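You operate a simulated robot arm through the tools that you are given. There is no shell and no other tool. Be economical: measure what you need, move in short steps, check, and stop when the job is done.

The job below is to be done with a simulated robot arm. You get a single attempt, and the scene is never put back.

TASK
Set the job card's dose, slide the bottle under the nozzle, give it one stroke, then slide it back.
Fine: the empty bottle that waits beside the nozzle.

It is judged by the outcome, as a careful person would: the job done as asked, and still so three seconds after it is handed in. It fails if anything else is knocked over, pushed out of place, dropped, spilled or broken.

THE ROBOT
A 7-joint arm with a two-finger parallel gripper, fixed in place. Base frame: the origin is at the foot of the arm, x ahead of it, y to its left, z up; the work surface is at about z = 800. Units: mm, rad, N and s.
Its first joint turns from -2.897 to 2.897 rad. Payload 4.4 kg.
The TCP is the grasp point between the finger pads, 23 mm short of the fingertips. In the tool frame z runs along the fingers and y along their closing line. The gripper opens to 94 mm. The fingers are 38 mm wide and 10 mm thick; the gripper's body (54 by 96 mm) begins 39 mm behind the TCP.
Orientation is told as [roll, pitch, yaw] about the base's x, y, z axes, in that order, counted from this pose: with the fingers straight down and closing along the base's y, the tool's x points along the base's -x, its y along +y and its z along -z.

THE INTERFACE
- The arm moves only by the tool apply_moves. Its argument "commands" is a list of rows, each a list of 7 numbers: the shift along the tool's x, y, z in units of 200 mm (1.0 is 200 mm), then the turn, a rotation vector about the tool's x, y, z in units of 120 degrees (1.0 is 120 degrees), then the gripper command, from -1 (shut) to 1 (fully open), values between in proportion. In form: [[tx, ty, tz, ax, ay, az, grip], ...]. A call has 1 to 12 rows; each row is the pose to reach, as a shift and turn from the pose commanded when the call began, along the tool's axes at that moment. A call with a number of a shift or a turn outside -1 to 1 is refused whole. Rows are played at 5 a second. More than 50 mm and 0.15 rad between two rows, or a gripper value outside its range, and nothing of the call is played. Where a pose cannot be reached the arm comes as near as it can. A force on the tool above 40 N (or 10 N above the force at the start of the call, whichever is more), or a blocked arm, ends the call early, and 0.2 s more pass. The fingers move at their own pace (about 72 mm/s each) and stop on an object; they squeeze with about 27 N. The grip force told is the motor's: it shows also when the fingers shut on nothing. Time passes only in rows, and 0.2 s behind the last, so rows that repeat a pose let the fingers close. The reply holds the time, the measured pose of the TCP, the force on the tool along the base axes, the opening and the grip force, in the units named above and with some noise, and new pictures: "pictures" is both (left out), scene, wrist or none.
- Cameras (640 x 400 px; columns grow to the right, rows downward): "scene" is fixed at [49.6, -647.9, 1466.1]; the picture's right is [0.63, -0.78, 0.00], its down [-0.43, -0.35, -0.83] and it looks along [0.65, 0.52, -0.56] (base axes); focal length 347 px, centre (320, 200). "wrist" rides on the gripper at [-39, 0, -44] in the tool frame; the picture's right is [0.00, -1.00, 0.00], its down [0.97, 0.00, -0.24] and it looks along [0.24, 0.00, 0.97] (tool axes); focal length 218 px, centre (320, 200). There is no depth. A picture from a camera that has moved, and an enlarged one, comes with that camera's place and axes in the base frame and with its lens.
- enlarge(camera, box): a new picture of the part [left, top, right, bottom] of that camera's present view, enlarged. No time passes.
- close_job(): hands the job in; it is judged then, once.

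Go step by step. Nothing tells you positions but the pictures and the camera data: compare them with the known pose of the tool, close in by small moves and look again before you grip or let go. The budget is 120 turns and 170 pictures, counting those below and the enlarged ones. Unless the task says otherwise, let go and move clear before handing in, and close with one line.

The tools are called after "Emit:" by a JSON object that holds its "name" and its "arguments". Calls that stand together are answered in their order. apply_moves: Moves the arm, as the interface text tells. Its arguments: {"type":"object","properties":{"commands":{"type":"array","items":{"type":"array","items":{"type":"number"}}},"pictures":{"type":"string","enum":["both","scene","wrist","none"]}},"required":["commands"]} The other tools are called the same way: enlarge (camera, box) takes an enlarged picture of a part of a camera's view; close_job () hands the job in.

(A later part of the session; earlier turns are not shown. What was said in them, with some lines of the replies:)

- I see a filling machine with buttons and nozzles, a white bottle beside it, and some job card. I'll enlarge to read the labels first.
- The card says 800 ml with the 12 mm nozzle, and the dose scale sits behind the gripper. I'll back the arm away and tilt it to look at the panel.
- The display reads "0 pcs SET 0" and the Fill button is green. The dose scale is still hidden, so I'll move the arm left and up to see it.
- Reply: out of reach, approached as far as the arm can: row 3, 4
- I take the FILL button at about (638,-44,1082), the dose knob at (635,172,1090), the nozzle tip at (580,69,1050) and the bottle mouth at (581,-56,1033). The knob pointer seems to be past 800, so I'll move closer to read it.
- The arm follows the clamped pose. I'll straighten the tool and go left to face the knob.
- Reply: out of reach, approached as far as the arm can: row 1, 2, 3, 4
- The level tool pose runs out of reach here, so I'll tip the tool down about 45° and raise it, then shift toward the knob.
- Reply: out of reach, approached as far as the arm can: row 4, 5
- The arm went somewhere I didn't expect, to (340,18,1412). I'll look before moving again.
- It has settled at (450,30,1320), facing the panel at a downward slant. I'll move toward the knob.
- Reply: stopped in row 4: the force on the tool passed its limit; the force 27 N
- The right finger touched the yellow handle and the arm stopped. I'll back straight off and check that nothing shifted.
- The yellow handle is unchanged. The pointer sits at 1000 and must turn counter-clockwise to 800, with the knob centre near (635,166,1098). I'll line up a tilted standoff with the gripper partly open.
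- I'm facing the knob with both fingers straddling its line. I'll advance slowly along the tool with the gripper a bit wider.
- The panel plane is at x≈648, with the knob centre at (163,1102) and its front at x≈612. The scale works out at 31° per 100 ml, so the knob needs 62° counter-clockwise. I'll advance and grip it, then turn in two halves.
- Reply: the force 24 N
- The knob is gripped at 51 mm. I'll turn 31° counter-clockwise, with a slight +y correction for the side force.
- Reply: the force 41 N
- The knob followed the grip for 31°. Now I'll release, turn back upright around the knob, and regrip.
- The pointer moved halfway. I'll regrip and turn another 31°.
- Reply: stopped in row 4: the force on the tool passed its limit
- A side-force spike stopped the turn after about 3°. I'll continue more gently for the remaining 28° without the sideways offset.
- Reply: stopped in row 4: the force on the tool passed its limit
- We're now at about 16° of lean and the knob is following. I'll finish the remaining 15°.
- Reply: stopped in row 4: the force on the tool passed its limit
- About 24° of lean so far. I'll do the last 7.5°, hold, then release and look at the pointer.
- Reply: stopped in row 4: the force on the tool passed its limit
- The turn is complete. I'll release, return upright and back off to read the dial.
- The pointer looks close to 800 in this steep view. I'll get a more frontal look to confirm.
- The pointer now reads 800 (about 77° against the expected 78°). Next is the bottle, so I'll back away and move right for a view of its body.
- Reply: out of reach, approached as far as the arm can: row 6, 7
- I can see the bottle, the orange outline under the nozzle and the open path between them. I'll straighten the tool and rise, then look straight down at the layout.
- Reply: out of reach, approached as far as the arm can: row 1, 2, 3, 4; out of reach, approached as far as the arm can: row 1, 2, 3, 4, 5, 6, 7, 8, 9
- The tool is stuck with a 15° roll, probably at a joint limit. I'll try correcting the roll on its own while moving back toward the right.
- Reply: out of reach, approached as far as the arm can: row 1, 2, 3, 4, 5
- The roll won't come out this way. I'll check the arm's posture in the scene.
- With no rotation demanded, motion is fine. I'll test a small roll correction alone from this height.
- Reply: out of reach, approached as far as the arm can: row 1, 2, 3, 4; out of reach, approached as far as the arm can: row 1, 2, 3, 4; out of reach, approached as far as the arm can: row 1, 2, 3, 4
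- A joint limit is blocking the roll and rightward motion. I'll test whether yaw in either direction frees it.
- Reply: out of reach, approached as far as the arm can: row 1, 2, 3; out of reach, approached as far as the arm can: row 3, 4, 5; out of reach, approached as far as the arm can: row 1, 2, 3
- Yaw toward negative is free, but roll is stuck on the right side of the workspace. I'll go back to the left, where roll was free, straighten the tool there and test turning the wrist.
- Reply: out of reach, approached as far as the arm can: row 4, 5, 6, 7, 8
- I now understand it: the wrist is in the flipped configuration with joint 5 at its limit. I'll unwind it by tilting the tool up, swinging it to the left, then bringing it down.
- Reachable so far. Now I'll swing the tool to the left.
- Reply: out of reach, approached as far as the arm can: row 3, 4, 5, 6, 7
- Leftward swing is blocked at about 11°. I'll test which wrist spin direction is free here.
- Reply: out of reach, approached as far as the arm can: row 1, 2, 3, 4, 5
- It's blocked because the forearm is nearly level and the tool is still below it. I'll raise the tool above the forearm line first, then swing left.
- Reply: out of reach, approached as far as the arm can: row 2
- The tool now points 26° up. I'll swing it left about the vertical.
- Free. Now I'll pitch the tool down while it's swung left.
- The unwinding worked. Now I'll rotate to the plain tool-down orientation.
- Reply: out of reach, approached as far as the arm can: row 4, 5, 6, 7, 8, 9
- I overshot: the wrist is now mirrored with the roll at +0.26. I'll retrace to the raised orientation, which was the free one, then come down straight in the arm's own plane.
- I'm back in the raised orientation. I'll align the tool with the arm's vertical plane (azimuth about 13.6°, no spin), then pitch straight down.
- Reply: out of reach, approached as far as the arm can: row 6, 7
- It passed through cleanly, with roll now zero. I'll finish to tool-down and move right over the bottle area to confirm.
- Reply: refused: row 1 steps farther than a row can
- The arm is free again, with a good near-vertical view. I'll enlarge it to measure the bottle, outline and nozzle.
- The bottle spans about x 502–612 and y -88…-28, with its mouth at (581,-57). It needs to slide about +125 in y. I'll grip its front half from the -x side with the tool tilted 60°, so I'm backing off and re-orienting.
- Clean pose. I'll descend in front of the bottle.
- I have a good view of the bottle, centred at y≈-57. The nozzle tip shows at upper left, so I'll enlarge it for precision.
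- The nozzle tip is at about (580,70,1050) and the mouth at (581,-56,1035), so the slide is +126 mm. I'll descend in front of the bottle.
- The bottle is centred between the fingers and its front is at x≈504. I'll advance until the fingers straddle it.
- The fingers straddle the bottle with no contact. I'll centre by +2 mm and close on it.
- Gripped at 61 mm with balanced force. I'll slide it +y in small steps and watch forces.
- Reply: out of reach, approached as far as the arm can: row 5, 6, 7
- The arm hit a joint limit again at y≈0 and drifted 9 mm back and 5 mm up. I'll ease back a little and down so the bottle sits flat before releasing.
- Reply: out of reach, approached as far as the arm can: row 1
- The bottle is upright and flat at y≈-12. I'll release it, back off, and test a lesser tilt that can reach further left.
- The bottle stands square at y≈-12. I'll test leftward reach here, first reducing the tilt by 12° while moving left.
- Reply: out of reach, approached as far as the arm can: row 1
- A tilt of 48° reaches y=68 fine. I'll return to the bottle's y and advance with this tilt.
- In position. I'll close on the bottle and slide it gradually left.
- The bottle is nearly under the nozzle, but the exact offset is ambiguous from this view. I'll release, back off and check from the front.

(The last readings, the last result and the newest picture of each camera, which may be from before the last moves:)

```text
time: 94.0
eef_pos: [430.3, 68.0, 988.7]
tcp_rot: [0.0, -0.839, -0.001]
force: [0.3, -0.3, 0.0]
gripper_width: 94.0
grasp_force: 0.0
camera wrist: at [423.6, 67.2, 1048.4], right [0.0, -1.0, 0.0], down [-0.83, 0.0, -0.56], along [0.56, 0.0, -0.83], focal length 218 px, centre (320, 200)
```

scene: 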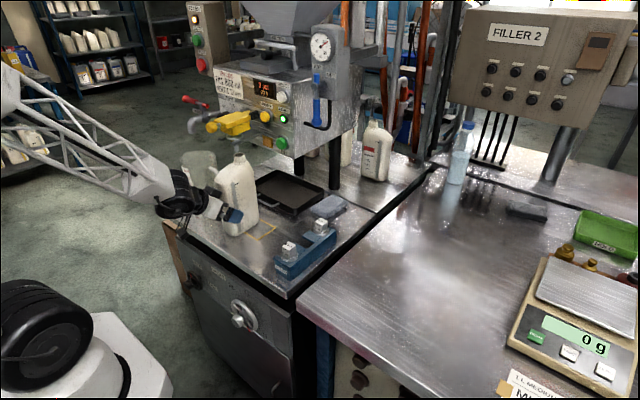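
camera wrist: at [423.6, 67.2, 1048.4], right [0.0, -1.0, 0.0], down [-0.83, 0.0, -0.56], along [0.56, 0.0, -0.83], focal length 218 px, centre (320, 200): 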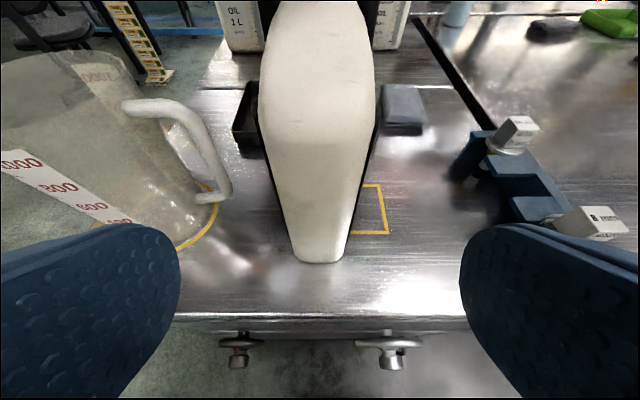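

The bottle released cleanly; I estimate the mouth at (583,64.5) against the nozzle at (580,71). I'll pitch up a bit to see the mouth and nozzle tip together.

Emit:
{"name": "apply_moves", "arguments": {"commands": [[-0.1, 0, -0.05, 0, -0.04, 0, 1], [-0.2, 0, -0.15, 0, -0.08, 0, 1], [-0.3, 0, -0.25, 0, -0.12, 0, 1], [-0.3, 0, -0.3, 0, -0.15, 0, 1], [-0.3, 0, -0.3, 0, -0.15, 0, 1]], "pictures": "wrist"}}

```text
time: 95.2
eef_pos: [424.9, 68.5, 1072.0]
tcp_rot: [-0.002, -1.155, 0.001]
force: [0.5, 0.5, 0.0]
gripper_width: 94.1
grasp_force: 0.1
camera wrist: at [399.9, 67.9, 1126.8], right [0.0, -1.0, 0.0], down [-0.61, 0.0, -0.79], along [0.79, 0.0, -0.61], focal length 218 px, centre (320, 200)
```

wrist: 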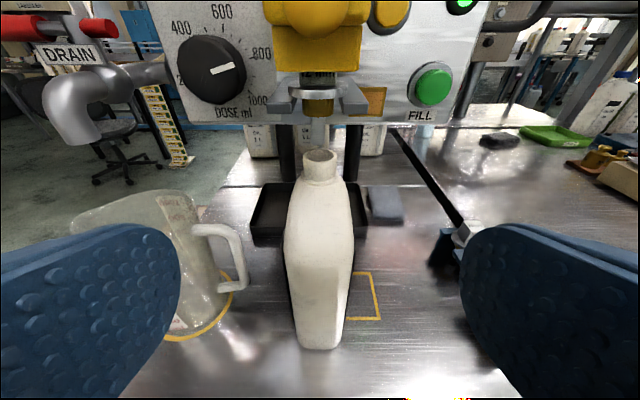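

Emit:
{"name": "enlarge", "arguments": {"camera": "wrist", "box": [260, 60, 380, 200]}}

Emit:
{"name": "enlarge", "arguments": {"camera": "wrist", "box": [160, 0, 300, 125]}}

```text
2.86 times, centred on (320, 130) of wrist
camera zoom: at [399.9, 67.9, 1126.8], right [0.0, -1.0, 0.0], down [-0.61, 0.0, -0.79], along [0.79, 0.0, -0.61], focal length 624 px, centre (320, 400)
```

zoom: 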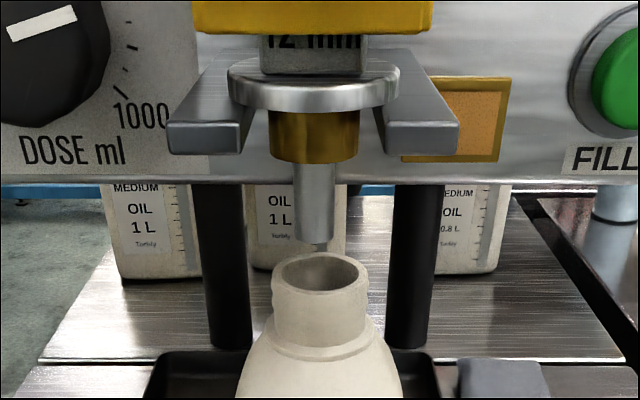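

```text
3.20 times, centred on (230, 62) of wrist
camera zoom: at [399.9, 67.9, 1126.8], right [0.0, -1.0, 0.0], down [-0.61, 0.0, -0.79], along [0.79, 0.0, -0.61], focal length 698 px, centre (608, 640)
```

zoom: 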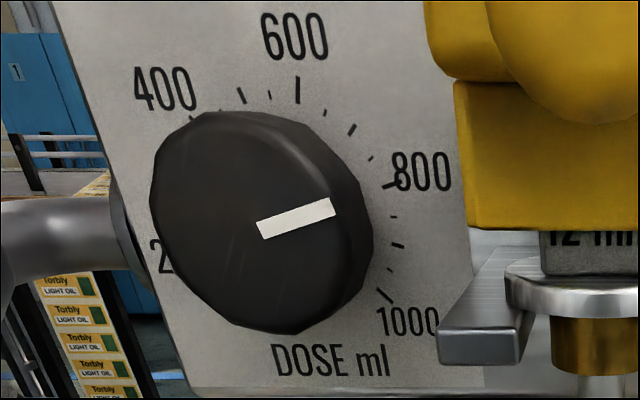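

The mounted nozzle reads 12 mm, and the dial pointer lines up with 800. The bottle mouth is about 5 mm too deep in x and 2 mm short in y, so I'll regrip and nudge it.

Emit:
{"name": "apply_moves", "arguments": {"commands": [[0.17, 0.01, 0.03, 0, 0.03, 0, 1], [0.34, 0.01, 0.08, 0, 0.06, 0, 1], [0.5, 0.01, 0.15, 0, 0.09, 0, 1], [0.68, 0.01, 0.25, 0, 0.12, 0, 1], [0.833, 0.01, 0.34, 0, 0.15, 0, 1], [0.833, 0.01, 0.34, 0, 0.15, 0, 1]], "pictures": "none"}}

Emit:
{"name": "apply_moves", "arguments": {"commands": [[-0.06, 0, 0.066, 0, 0, 0, 1], [-0.12, 0, 0.133, 0, 0, 0, 1], [-0.18, 0, 0.2, 0, 0, 0, 1], [-0.24, 0, 0.266, 0, 0, 0, 1], [-0.288, 0, 0.32, 0, 0, 0, 1], [-0.288, 0, 0.32, 0, 0, 0, 1]], "pictures": "none"}}

```text
time: 96.6
eef_pos: [419.8, 69.7, 891.1]
tcp_rot: [0.0, -0.837, 0.0]
force: [-0.1, 0.0, -0.6]
gripper_width: 94.1
grasp_force: 0.2
```

```text
time: 98.0
eef_pos: [505.5, 71.2, 893.0]
tcp_rot: [0.001, -0.839, -0.001]
force: [0.0, 0.3, -0.1]
gripper_width: 94.0
grasp_force: 0.1
```

Positioned. Closing will centre it at y≈70; then I'll pull back 5 mm and release.

Emit:
{"name": "apply_moves", "arguments": {"commands": [[0, 0, 0, 0, 0, 0, 0.5], [0, 0, 0, 0, 0, 0, 0.35], [0, 0, 0, 0, 0, 0, 0.2], [0, 0, 0, 0, 0, 0, 0.1], [0, 0, 0, 0, 0, 0, 0], [0, 0, 0, 0, 0, 0, 0], [0.009, 0, -0.01, 0, 0, 0, 0], [0.017, 0, -0.019, 0, 0, 0, 0], [0.017, 0, -0.019, 0, 0, 0, 0], [0.017, 0, -0.019, 0, 0, 0, 0]], "pictures": "none"}}

Emit:
{"name": "apply_moves", "arguments": {"commands": [[0, 0, 0, 0, 0, 0, 0.1], [0, 0, 0, 0, 0, 0, 0.35], [0, 0, 0, 0, 0, 0, 0.7], [0, 0, 0, 0, 0, 0, 1], [0, 0, 0, 0, 0, 0, 1]], "pictures": "none"}}

Emit:
{"name": "apply_moves", "arguments": {"commands": [[0.06, 0, -0.066, 0, 0, 0, 1], [0.12, 0, -0.133, 0, 0, 0, 1], [0.18, 0, -0.2, 0, 0, 0, 1], [0.24, 0, -0.266, 0, 0, 0, 1], [0.29, 0, -0.32, 0, 0, 0, 1], [0.3, 0, -0.4, 0, 0, 0, 1], [0.15, 0, -0.5, 0, -0.03, 0, 1], [-0.05, 0, -0.6, 0, -0.07, 0, 1], [-0.2, 0, -0.75, 0, -0.11, 0, 1], [-0.35, 0, -0.9, 0, -0.15, 0, 1], [-0.35, 0, -0.9, 0, -0.15, 0, 1]], "pictures": "both"}}

Emit:
{"name": "enlarge", "arguments": {"camera": "scene", "box": [160, 90, 320, 190]}}

```text
time: 100.2
eef_pos: [499.2, 71.8, 892.6]
tcp_rot: [-0.001, -0.838, 0.001]
force: [-0.5, -0.5, -0.1]
gripper_width: 60.8
grasp_force: 26.6
```

```text
time: 101.4
eef_pos: [498.6, 70.7, 892.5]
tcp_rot: [0.001, -0.839, 0.001]
force: [0.1, -0.6, 0.2]
gripper_width: 93.9
grasp_force: 0.1
```

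```text
time: 103.8
eef_pos: [414.4, 71.9, 1064.3]
tcp_rot: [0.001, -1.155, 0.0]
force: [0.7, 0.1, -0.2]
gripper_width: 93.8
grasp_force: 0.2
camera wrist: at [389.4, 71.4, 1118.2], right [0.0, -1.0, 0.0], down [-0.61, 0.0, -0.79], along [0.79, 0.0, -0.61], focal length 218 px, centre (320, 200)
```

scene: 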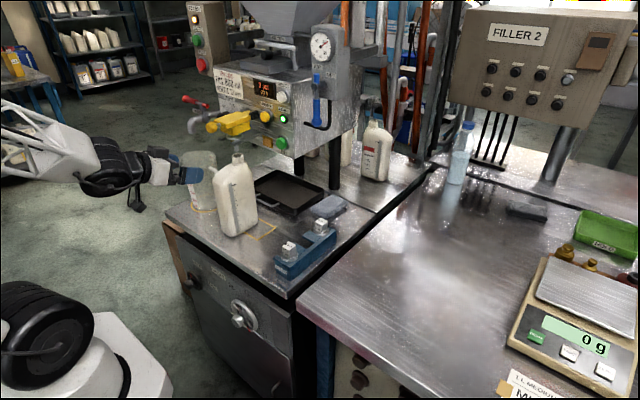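
wrist: 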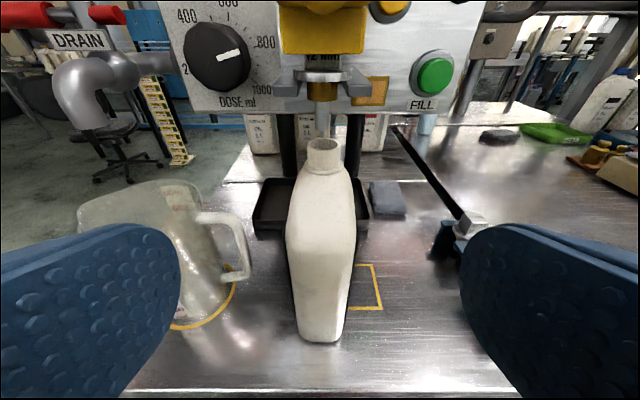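

```text
4.00 times, centred on (240, 140) of scene
camera zoom: at [49.6, -647.9, 1466.1], right [0.63, -0.78, 0.0], down [-0.43, -0.35, -0.83], along [0.65, 0.52, -0.56], focal length 1386 px, centre (640, 440)
```

zoom: 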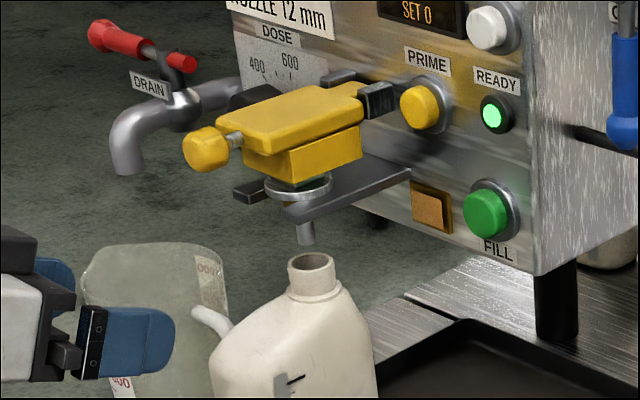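

Emit:
{"name": "enlarge", "arguments": {"camera": "wrist", "box": [260, 60, 380, 200]}}

```text
2.86 times, centred on (320, 130) of wrist
camera zoom: at [389.4, 71.4, 1118.2], right [0.0, -1.0, 0.0], down [-0.61, 0.0, -0.79], along [0.79, 0.0, -0.61], focal length 624 px, centre (320, 400)
```

zoom: 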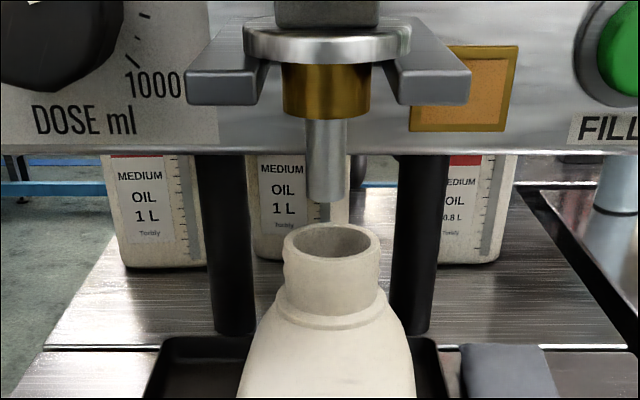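

The mouth now sits within about 3 mm of the nozzle axis, which is well inside the opening. Next is FILL at about (636,-43,1083), so I'll close the fingers and line up in front of it.

Emit:
{"name": "apply_moves", "arguments": {"commands": [[-0.02, -0.15, -0.01, 0, 0, 0, 0], [-0.04, -0.3, -0.02, 0, 0, 0, -1], [-0.05, -0.45, -0.022, 0, 0, 0, -1], [-0.05, -0.575, -0.022, 0, 0, 0, -1], [-0.05, -0.575, -0.022, 0, 0, 0, -1]], "pictures": "none"}}

Emit:
{"name": "apply_moves", "arguments": {"commands": [[-0.08, 0, 0.18, 0, 0, 0, -1], [-0.16, 0, 0.36, 0, 0, 0, -1], [-0.24, 0, 0.54, 0, 0, 0, -1], [-0.3, 0, 0.68, 0, 0, 0, -1], [-0.3, 0, 0.68, 0, 0, 0, -1]], "pictures": "both"}}

```text
time: 105.0
eef_pos: [412.5, -41.6, 1077.3]
tcp_rot: [0.0, -1.153, 0.0]
force: [-0.7, 0.9, -0.6]
gripper_width: 0.0
grasp_force: 27.1
```

```text
time: 106.2
eef_pos: [565.0, -45.8, 1078.5]
tcp_rot: [-0.001, -1.153, 0.002]
force: [-0.4, 0.6, -0.4]
gripper_width: 0.0
grasp_force: 26.9
camera wrist: at [541.2, -46.1, 1132.4], right [0.0, -1.0, 0.0], down [-0.61, 0.0, -0.79], along [0.79, 0.0, -0.61], focal length 218 px, centre (320, 200)
```

scene: 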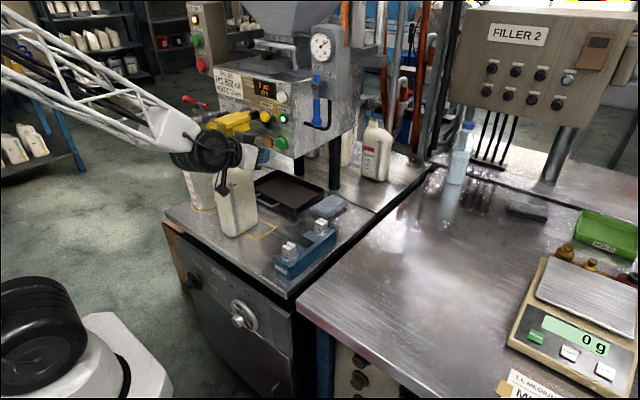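
wrist: 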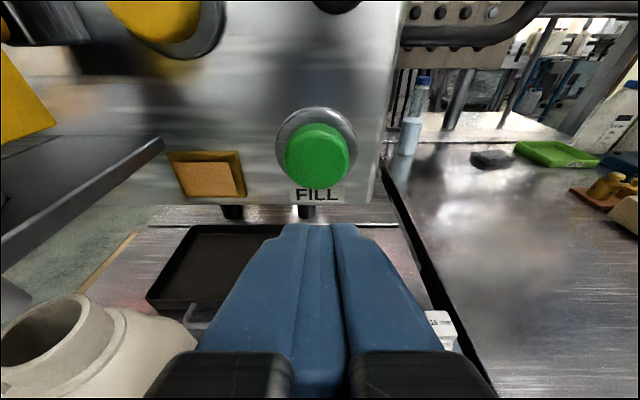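

The fingertips line up with the FILL button. I'll go close, then make one short press and retract.

Emit:
{"name": "apply_moves", "arguments": {"commands": [[-0.03, 0.005, 0.07, 0, 0, 0, -1], [-0.06, 0.005, 0.137, 0, 0, 0, -1], [-0.073, 0.005, 0.165, 0, 0, 0, -1], [-0.073, 0.005, 0.165, 0, 0, 0, -1]], "pictures": "both"}}

```text
time: 107.2
eef_pos: [599.1, -45.4, 1078.4]
tcp_rot: [0.0, -1.154, 0.0]
force: [1.1, 0.1, -0.1]
gripper_width: 0.0
grasp_force: 27.4
camera wrist: at [575.2, -45.6, 1131.2], right [0.0, -1.0, 0.0], down [-0.61, 0.0, -0.79], along [0.79, 0.0, -0.61], focal length 218 px, centre (320, 200)
```

scene: 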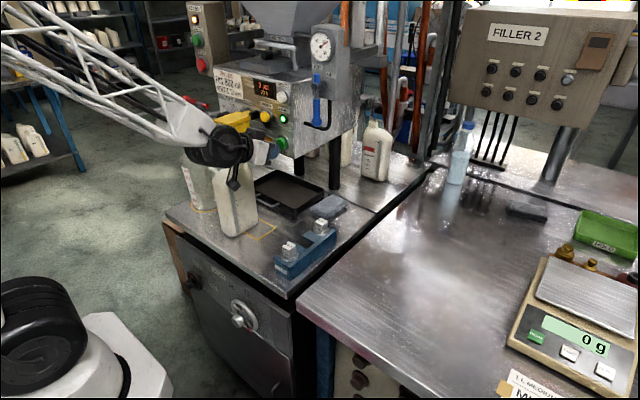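
wrist: 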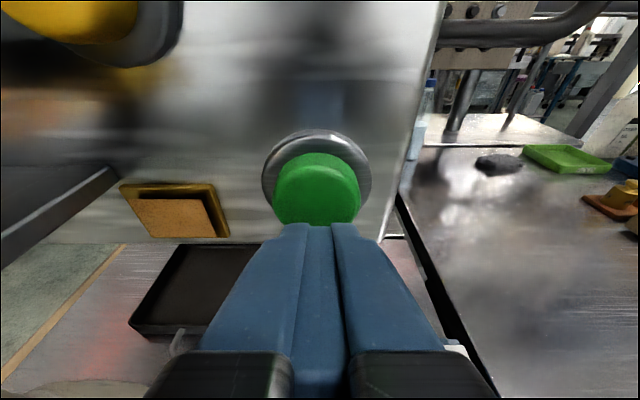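

Just short of the button. I'll press in small steps.

Emit:
{"name": "apply_moves", "arguments": {"commands": [[-0.006, 0, 0.014, 0, 0, 0, -1], [-0.012, 0, 0.0275, 0, 0, 0, -1], [-0.018, 0, 0.041, 0, 0, 0, -1], [-0.018, 0, 0.041, 0, 0, 0, -1]], "pictures": "both"}}

Emit:
{"name": "enlarge", "arguments": {"camera": "scene", "box": [200, 70, 320, 190]}}

```text
time: 108.2
eef_pos: [607.6, -44.4, 1076.5]
tcp_rot: [0.0, -1.153, 0.0]
force: [-1.6, -1.4, 1.1]
gripper_width: 0.0
grasp_force: 27.0
camera wrist: at [583.3, -44.7, 1131.7], right [0.0, -1.0, 0.0], down [-0.61, 0.0, -0.79], along [0.79, 0.0, -0.61], focal length 218 px, centre (320, 200)
```

scene: 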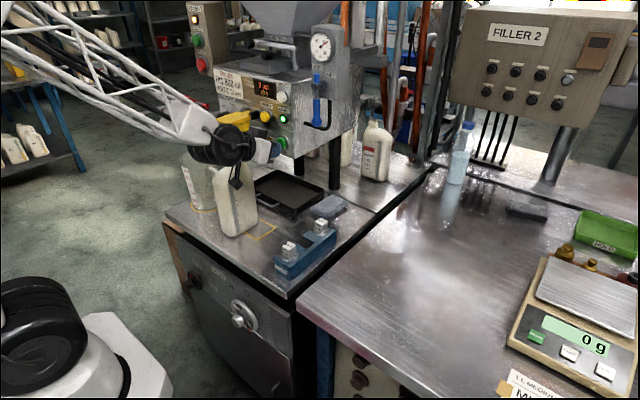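
wrist: 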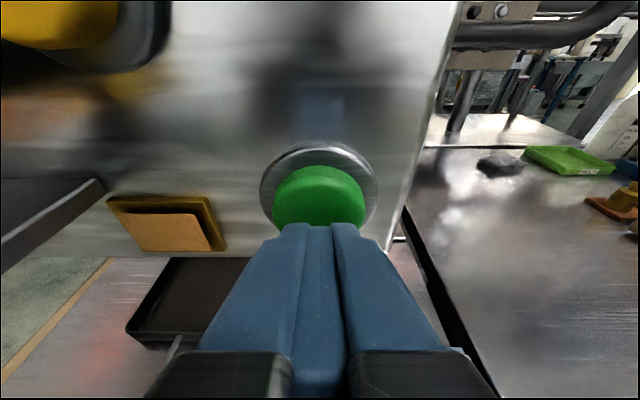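

```text
3.33 times, centred on (260, 130) of scene
camera zoom: at [49.6, -647.9, 1466.1], right [0.63, -0.78, 0.0], down [-0.43, -0.35, -0.83], along [0.65, 0.52, -0.56], focal length 1155 px, centre (520, 433)
```

zoom: 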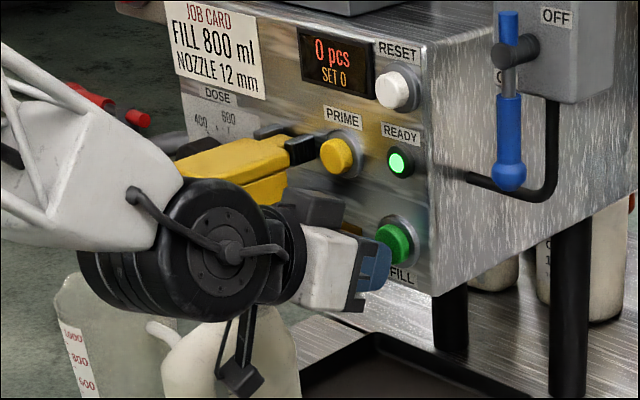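

Not touching yet; the force is near zero and the count is still 0. I'll continue 2 mm at a time.

Emit:
{"name": "apply_moves", "arguments": {"commands": [[-0.004, 0, 0.009, 0, 0, 0, -1], [-0.008, 0, 0.018, 0, 0, 0, -1], [-0.008, 0, 0.018, 0, 0, 0, -1]], "pictures": "wrist"}}

Emit:
{"name": "enlarge", "arguments": {"camera": "scene", "box": [200, 70, 320, 190]}}

```text
time: 109.0
eef_pos: [610.3, -43.1, 1077.6]
tcp_rot: [0.002, -1.153, 0.0]
force: [-5.3, -0.3, 1.9]
gripper_width: 0.0
grasp_force: 27.3
camera wrist: at [587.1, -43.5, 1130.7], right [0.0, -1.0, 0.0], down [-0.61, 0.0, -0.79], along [0.79, 0.0, -0.61], focal length 218 px, centre (320, 200)
```

wrist: 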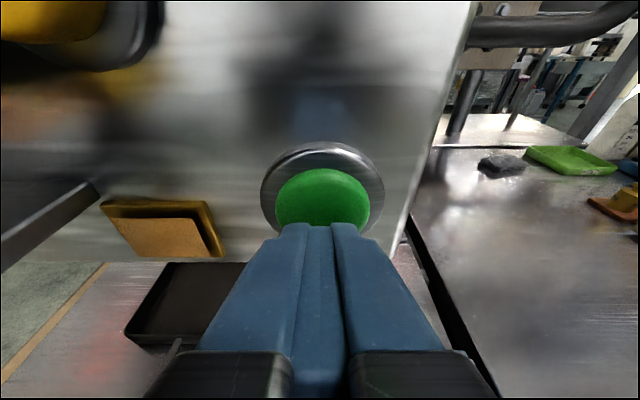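

```text
3.33 times, centred on (260, 130) of scene
camera zoom: at [49.6, -647.9, 1466.1], right [0.63, -0.78, 0.0], down [-0.43, -0.35, -0.83], along [0.65, 0.52, -0.56], focal length 1155 px, centre (520, 433)
```

zoom: 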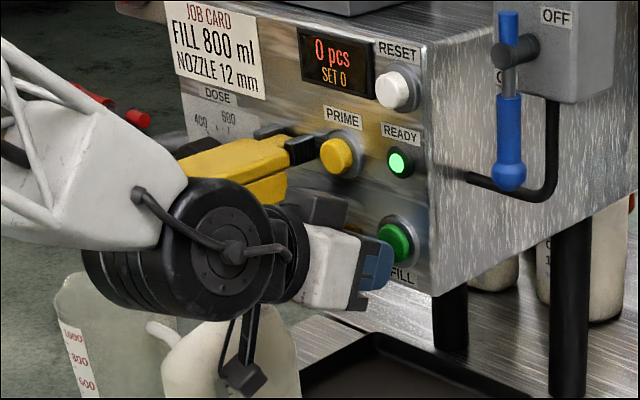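

Contact is made at -5 N and the count is still 0. I'll push a little further.

Emit:
{"name": "apply_moves", "arguments": {"commands": [[-0.004, 0, 0.009, 0, 0, 0, -1], [-0.008, 0, 0.018, 0, 0, 0, -1], [-0.008, 0, 0.018, 0, 0, 0, -1]], "pictures": "none"}}

Emit:
{"name": "enlarge", "arguments": {"camera": "scene", "box": [200, 70, 320, 190]}}

```text
time: 109.8
eef_pos: [615.5, -42.7, 1077.9]
tcp_rot: [0.0, -1.155, 0.001]
force: [-28.6, -4.3, 11.4]
gripper_width: 0.0
grasp_force: 27.0
```

```text
3.33 times, centred on (260, 130) of scene
camera zoom: at [49.6, -647.9, 1466.1], right [0.63, -0.78, 0.0], down [-0.43, -0.35, -0.83], along [0.65, 0.52, -0.56], focal length 1155 px, centre (520, 433)
```

zoom: 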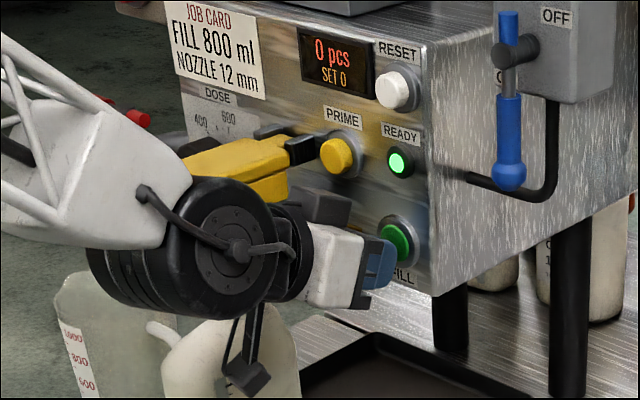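

At 28 N the count hasn't changed yet. I'll hold one beat and look.

Emit:
{"name": "apply_moves", "arguments": {"commands": [[0, 0, 0, 0, 0, 0, -1], [0, 0, 0, 0, 0, 0, -1], [0, 0, 0, 0, 0, 0, -1]], "pictures": "both"}}

Emit:
{"name": "enlarge", "arguments": {"camera": "scene", "box": [200, 70, 320, 190]}}

```text
time: 110.6
eef_pos: [614.7, -43.4, 1076.0]
tcp_rot: [-0.001, -1.155, -0.001]
force: [-29.1, -5.6, 11.6]
gripper_width: 0.1
grasp_force: 27.0
camera wrist: at [590.6, -43.4, 1130.4], right [0.0, -1.0, 0.0], down [-0.61, 0.0, -0.79], along [0.79, 0.0, -0.61], focal length 218 px, centre (320, 200)
```

scene: 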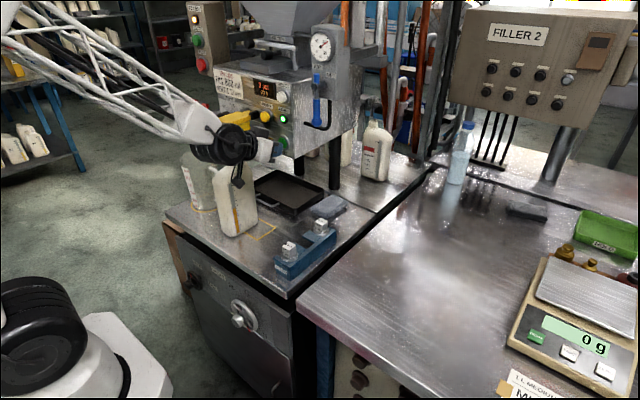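
wrist: 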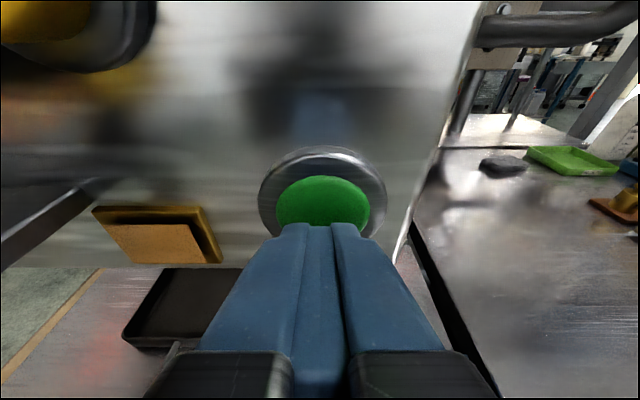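

```text
3.33 times, centred on (260, 130) of scene
camera zoom: at [49.6, -647.9, 1466.1], right [0.63, -0.78, 0.0], down [-0.43, -0.35, -0.83], along [0.65, 0.52, -0.56], focal length 1155 px, centre (520, 433)
```

zoom: 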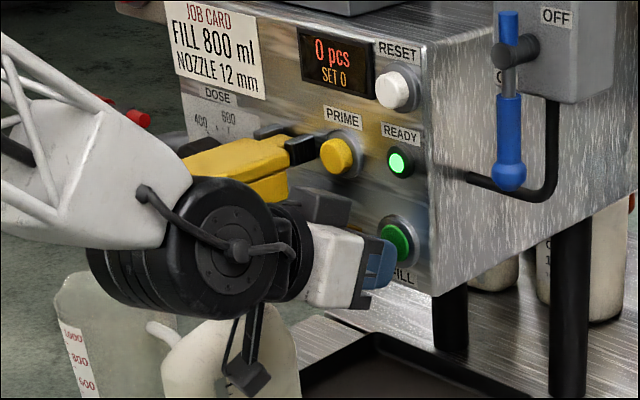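

The bottle's sight strip seems to be colouring. I'll enlarge it.

Emit:
{"name": "enlarge", "arguments": {"camera": "scene", "box": [180, 150, 290, 250]}}

```text
4.00 times, centred on (235, 200) of scene
camera zoom: at [49.6, -647.9, 1466.1], right [0.63, -0.78, 0.0], down [-0.43, -0.35, -0.83], along [0.65, 0.52, -0.56], focal length 1386 px, centre (660, 200)
```

zoom: 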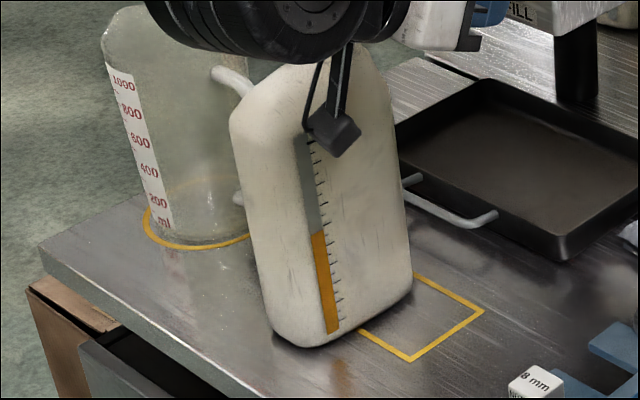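

The bottle is filling and the strip is about half amber. I'll release the button now by backing straight off.

Emit:
{"name": "apply_moves", "arguments": {"commands": [[0.012, 0, -0.0275, 0, 0, 0, -1], [0.03, 0, -0.07, 0, 0, 0, -1], [0.03, 0, -0.07, 0, 0, 0, -1], [0.03, 0, -0.07, 0, 0, 0, -1]], "pictures": "none"}}

Emit:
{"name": "enlarge", "arguments": {"camera": "scene", "box": [180, 150, 290, 250]}}

Emit:
{"name": "enlarge", "arguments": {"camera": "scene", "box": [200, 70, 320, 190]}}

```text
time: 111.6
eef_pos: [598.1, -43.4, 1076.7]
tcp_rot: [0.001, -1.154, -0.001]
force: [-0.3, -0.1, -0.2]
gripper_width: 0.0
grasp_force: 27.5
```

```text
4.00 times, centred on (235, 200) of scene
camera zoom: at [49.6, -647.9, 1466.1], right [0.63, -0.78, 0.0], down [-0.43, -0.35, -0.83], along [0.65, 0.52, -0.56], focal length 1386 px, centre (660, 200)
```

zoom: 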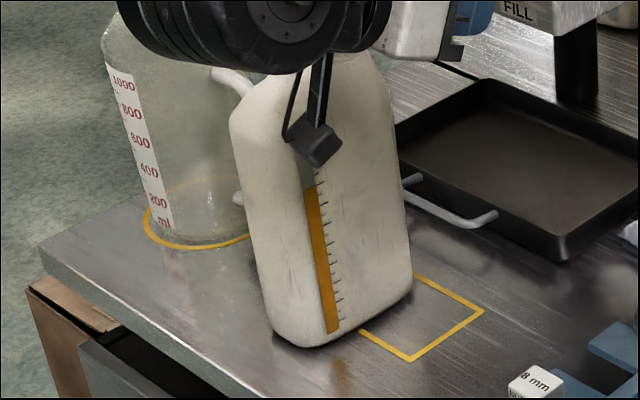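

```text
3.33 times, centred on (260, 130) of scene
camera zoom: at [49.6, -647.9, 1466.1], right [0.63, -0.78, 0.0], down [-0.43, -0.35, -0.83], along [0.65, 0.52, -0.56], focal length 1155 px, centre (520, 433)
```

zoom: 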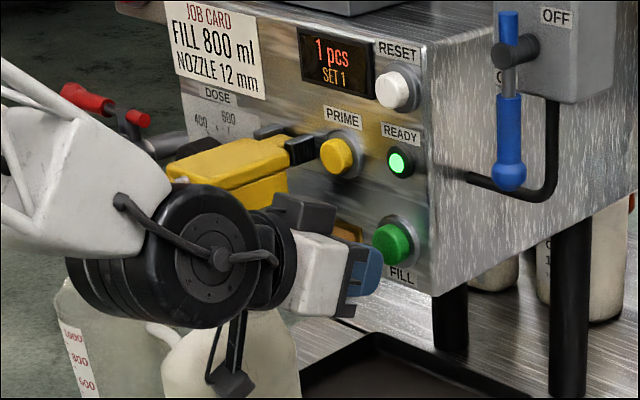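

"1 pcs": one stroke is done and the bottle has filled. I'll retreat the same way and check the final level.

Emit:
{"name": "apply_moves", "arguments": {"commands": [[0.08, 0, -0.18, 0, 0, 0, -1], [0.16, 0, -0.36, 0, 0, 0, -1], [0.24, 0, -0.54, 0, 0, 0, -1], [0.32, 0, -0.72, 0, 0, 0, -1], [0.376, 0, -0.85, 0, 0, 0, -1], [0.376, 0, -0.85, 0, 0, 0, -1]], "pictures": "none"}}

Emit:
{"name": "apply_moves", "arguments": {"commands": [[0, 0.15, 0, 0, 0, 0, 0], [0, 0.3, 0, 0, 0, 0, 1], [0, 0.45, 0, 0, 0, 0, 1], [0, 0.565, 0, 0, 0, 0, 1], [0, 0.565, 0, 0, 0, 0, 1]], "pictures": "both"}}

Emit:
{"name": "enlarge", "arguments": {"camera": "scene", "box": [180, 130, 290, 250]}}

```text
time: 113.0
eef_pos: [414.1, -44.3, 1077.0]
tcp_rot: [-0.002, -1.153, 0.002]
force: [-0.2, -0.5, -0.1]
gripper_width: 0.0
grasp_force: 27.1
```

```text
time: 114.2
eef_pos: [414.5, 70.3, 1076.9]
tcp_rot: [-0.002, -1.153, 0.003]
force: [-0.1, 0.3, 0.1]
gripper_width: 93.8
grasp_force: 0.0
camera wrist: at [391.1, 68.9, 1130.3], right [0.0, -1.0, 0.0], down [-0.61, 0.0, -0.79], along [0.79, 0.0, -0.61], focal length 218 px, centre (320, 200)
```

scene: 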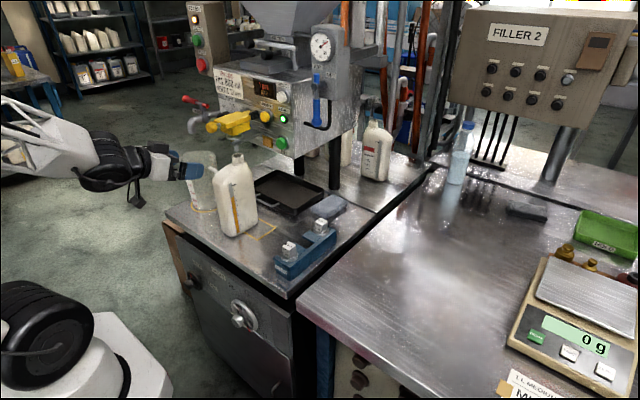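
wrist: 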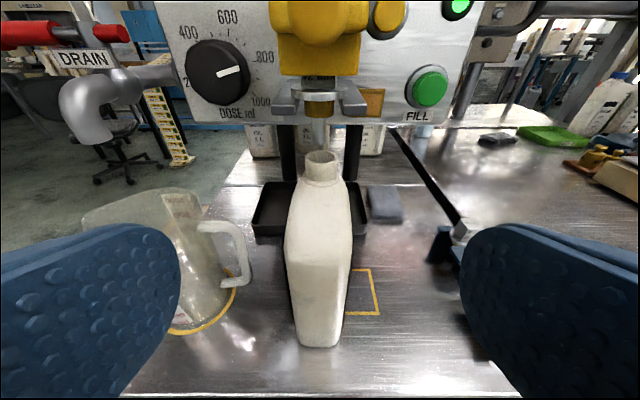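

```text
3.33 times, centred on (235, 190) of scene
camera zoom: at [49.6, -647.9, 1466.1], right [0.63, -0.78, 0.0], down [-0.43, -0.35, -0.83], along [0.65, 0.52, -0.56], focal length 1155 px, centre (603, 233)
```

zoom: 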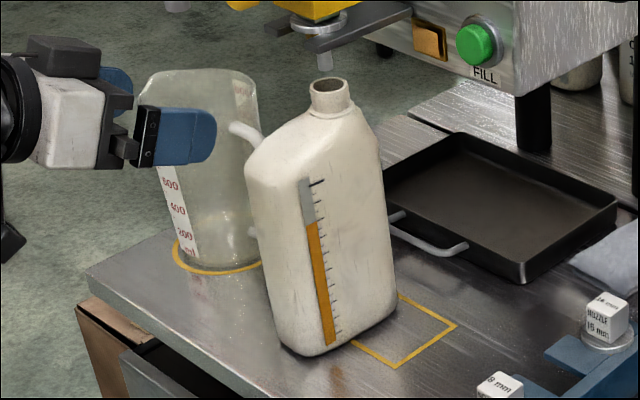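

The bottle is filled to the 800 mark. I'll go down, regrip it and slide it slowly back.

Emit:
{"name": "apply_moves", "arguments": {"commands": [[0.17, 0, 0.03, 0, 0.03, 0, 1], [0.34, 0, 0.08, 0, 0.06, 0, 1], [0.5, 0, 0.15, 0, 0.09, 0, 1], [0.68, 0, 0.26, 0, 0.12, 0, 1], [0.85, 0, 0.37, 0, 0.15, 0, 1], [0.85, 0, 0.37, 0, 0.15, 0, 1]], "pictures": "none"}}

Emit:
{"name": "apply_moves", "arguments": {"commands": [[-0.06, 0, 0.066, 0, 0, 0, 1], [-0.12, 0, 0.133, 0, 0, 0, 1], [-0.18, 0, 0.2, 0, 0, 0, 1], [-0.24, 0, 0.266, 0, 0, 0, 1], [-0.285, 0, 0.317, 0, 0, 0, 1], [-0.285, 0, 0.317, 0, 0, 0, 1]], "pictures": "scene"}}

```text
time: 115.6
eef_pos: [414.2, 71.5, 889.0]
tcp_rot: [-0.001, -0.838, 0.001]
force: [0.8, -0.2, 0.2]
gripper_width: 94.2
grasp_force: 0.1
```

```text
time: 117.0
eef_pos: [498.3, 70.1, 891.0]
tcp_rot: [0.0, -0.839, 0.002]
force: [0.2, -0.2, -0.1]
gripper_width: 94.1
grasp_force: 0.0
```

scene: 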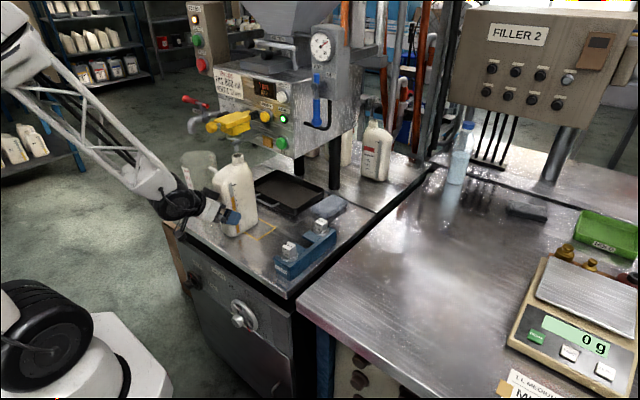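

In place. I'll close and begin sliding back at a gentle pace.

Emit:
{"name": "apply_moves", "arguments": {"commands": [[0, 0, 0, 0, 0, 0, 0.5], [0, 0, 0, 0, 0, 0, 0.35], [0, 0, 0, 0, 0, 0, 0.2], [0, 0, 0, 0, 0, 0, 0.1], [0, 0, 0, 0, 0, 0, 0], [0, 0, 0, 0, 0, 0, 0], [0, -0.015, 0, 0, 0, 0, 0], [0, -0.045, 0, 0, 0, 0, 0], [0, -0.08, 0, 0, 0, 0, 0], [0, -0.115, 0, 0, 0, 0, 0], [0, -0.15, 0, 0, 0, 0, 0]], "pictures": "scene"}}

```text
time: 119.4
eef_pos: [500.2, 37.9, 891.2]
tcp_rot: [-0.001, -0.843, 0.0]
force: [0.2, 7.8, 12.1]
gripper_width: 61.3
grasp_force: 26.7
```

scene: 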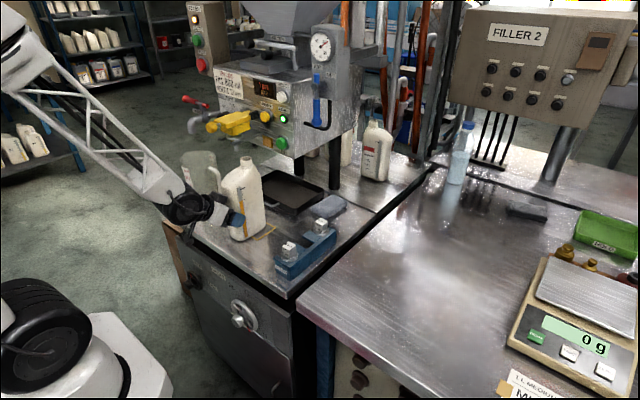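

It's sliding smoothly. I'll continue the remaining ~96 mm.

Emit:
{"name": "apply_moves", "arguments": {"commands": [[0, -0.04, 0, 0, 0, 0, 0], [0, -0.08, 0, 0, 0, 0, 0], [0, -0.12, 0, 0, 0, 0, 0], [0, -0.16, 0, 0, 0, 0, 0], [0, -0.2, 0, 0, 0, 0, 0], [0, -0.25, 0, 0, 0, 0, 0], [0, -0.3, 0, 0, 0, 0, 0], [0, -0.35, 0, 0, 0, 0, 0], [0, -0.4, 0, 0, 0, 0, 0], [0, -0.44, 0, 0, 0, 0, 0], [0, -0.475, 0, 0, 0, 0, 0], [0, -0.478, 0, 0, 0, 0, 0]], "pictures": "scene"}}

Emit:
{"name": "enlarge", "arguments": {"camera": "scene", "box": [160, 120, 400, 270]}}

```text
time: 122.0
eef_pos: [498.8, -56.6, 890.5]
tcp_rot: [-0.001, -0.84, 0.001]
force: [-0.4, 1.7, 0.6]
gripper_width: 61.8
grasp_force: 27.1
```

scene: 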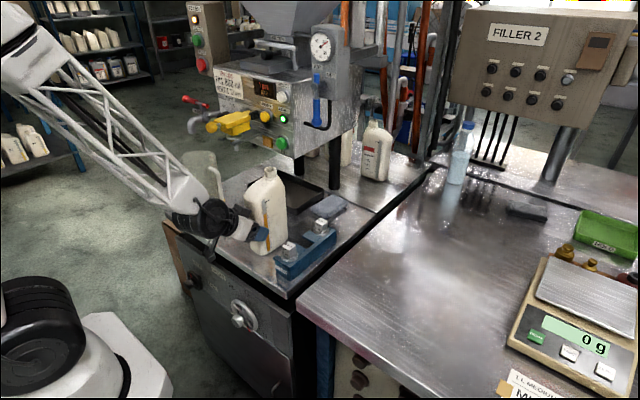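

```text
2.67 times, centred on (280, 195) of scene
camera zoom: at [49.6, -647.9, 1466.1], right [0.63, -0.78, 0.0], down [-0.43, -0.35, -0.83], along [0.65, 0.52, -0.56], focal length 924 px, centre (427, 213)
```

zoom: 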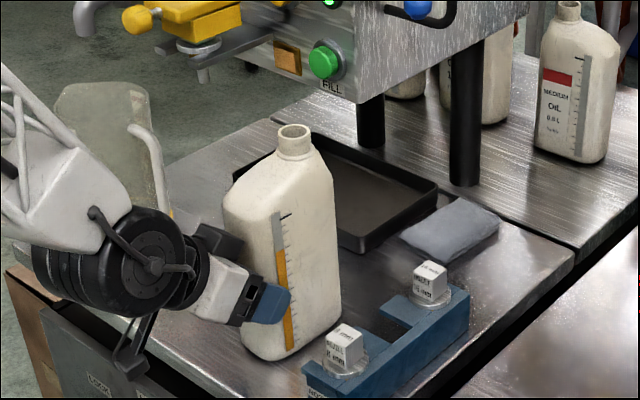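

The bottle is back within about 2 mm of its starting place. I'll release and back straight out.

Emit:
{"name": "apply_moves", "arguments": {"commands": [[0, 0, 0, 0, 0, 0, 0.1], [0, 0, 0, 0, 0, 0, 0.35], [0, 0, 0, 0, 0, 0, 0.7], [0, 0, 0, 0, 0, 0, 1], [0, 0, 0, 0, 0, 0, 1]], "pictures": "none"}}

Emit:
{"name": "apply_moves", "arguments": {"commands": [[0.06, 0, -0.066, 0, 0, 0, 1], [0.12, 0, -0.133, 0, 0, 0, 1], [0.18, 0, -0.2, 0, 0, 0, 1], [0.24, 0, -0.266, 0, 0, 0, 1], [0.29, 0, -0.32, 0, 0, 0, 1], [0.24, 0, -0.45, 0, 0, 0, 1], [0.15, 0, -0.6, 0, 0, 0, 1], [0.05, 0, -0.75, 0, 0, 0, 1], [0.05, 0, -0.75, 0, 0, 0, 1]], "pictures": "both"}}

Emit:
{"name": "enlarge", "arguments": {"camera": "scene", "box": [160, 50, 360, 270]}}

```text
time: 123.2
eef_pos: [497.9, -55.8, 890.5]
tcp_rot: [-0.001, -0.838, 0.0]
force: [0.0, -0.5, 0.2]
gripper_width: 93.9
grasp_force: 0.1
```

```text
time: 125.2
eef_pos: [378.7, -55.8, 985.1]
tcp_rot: [0.0, -0.839, 0.002]
force: [0.1, -0.3, -0.2]
gripper_width: 93.9
grasp_force: 0.1
camera wrist: at [371.5, -55.5, 1043.6], right [0.0, -1.0, 0.0], down [-0.83, 0.0, -0.56], along [0.56, 0.0, -0.83], focal length 218 px, centre (320, 200)
```

scene: 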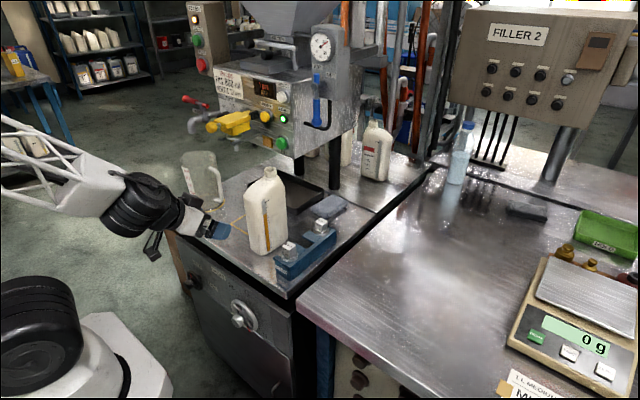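
wrist: 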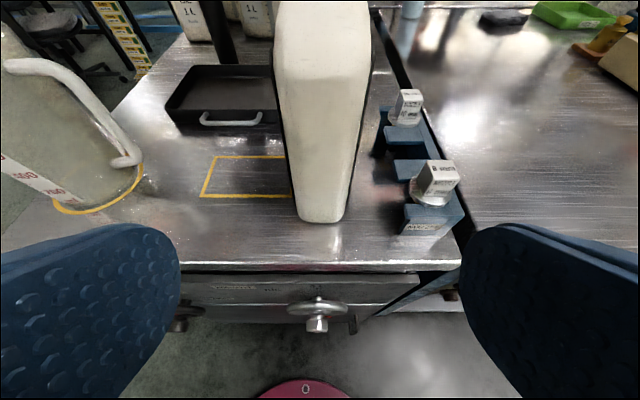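

```text
1.82 times, centred on (260, 160) of scene
camera zoom: at [49.6, -647.9, 1466.1], right [0.63, -0.78, 0.0], down [-0.43, -0.35, -0.83], along [0.65, 0.52, -0.56], focal length 630 px, centre (429, 273)
```

zoom: 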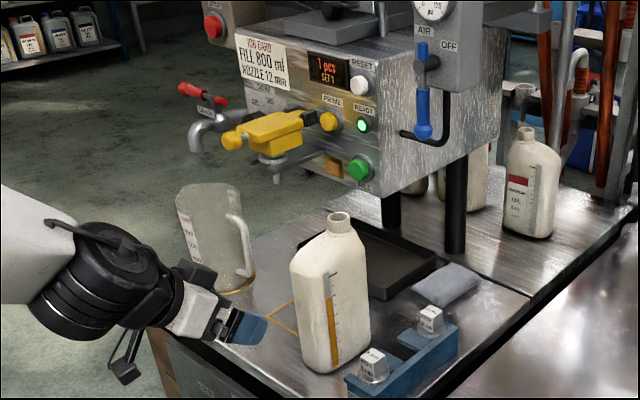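

The bottle stands filled in its original place, the counter shows 1 pcs, everything else looks undisturbed and the arm is clear, so I'm handing in.

Emit:
{"name": "close_job", "arguments": {}}

```text
The job is handed in.
```

The dose is set to 800 ml, the bottle got one stroke under the nozzle and reads about 800 ml, and it is back within about 2 mm of where it started. Early on a finger bumped the yellow nozzle handle and the arm stopped, but the handle showed no change afterwards.
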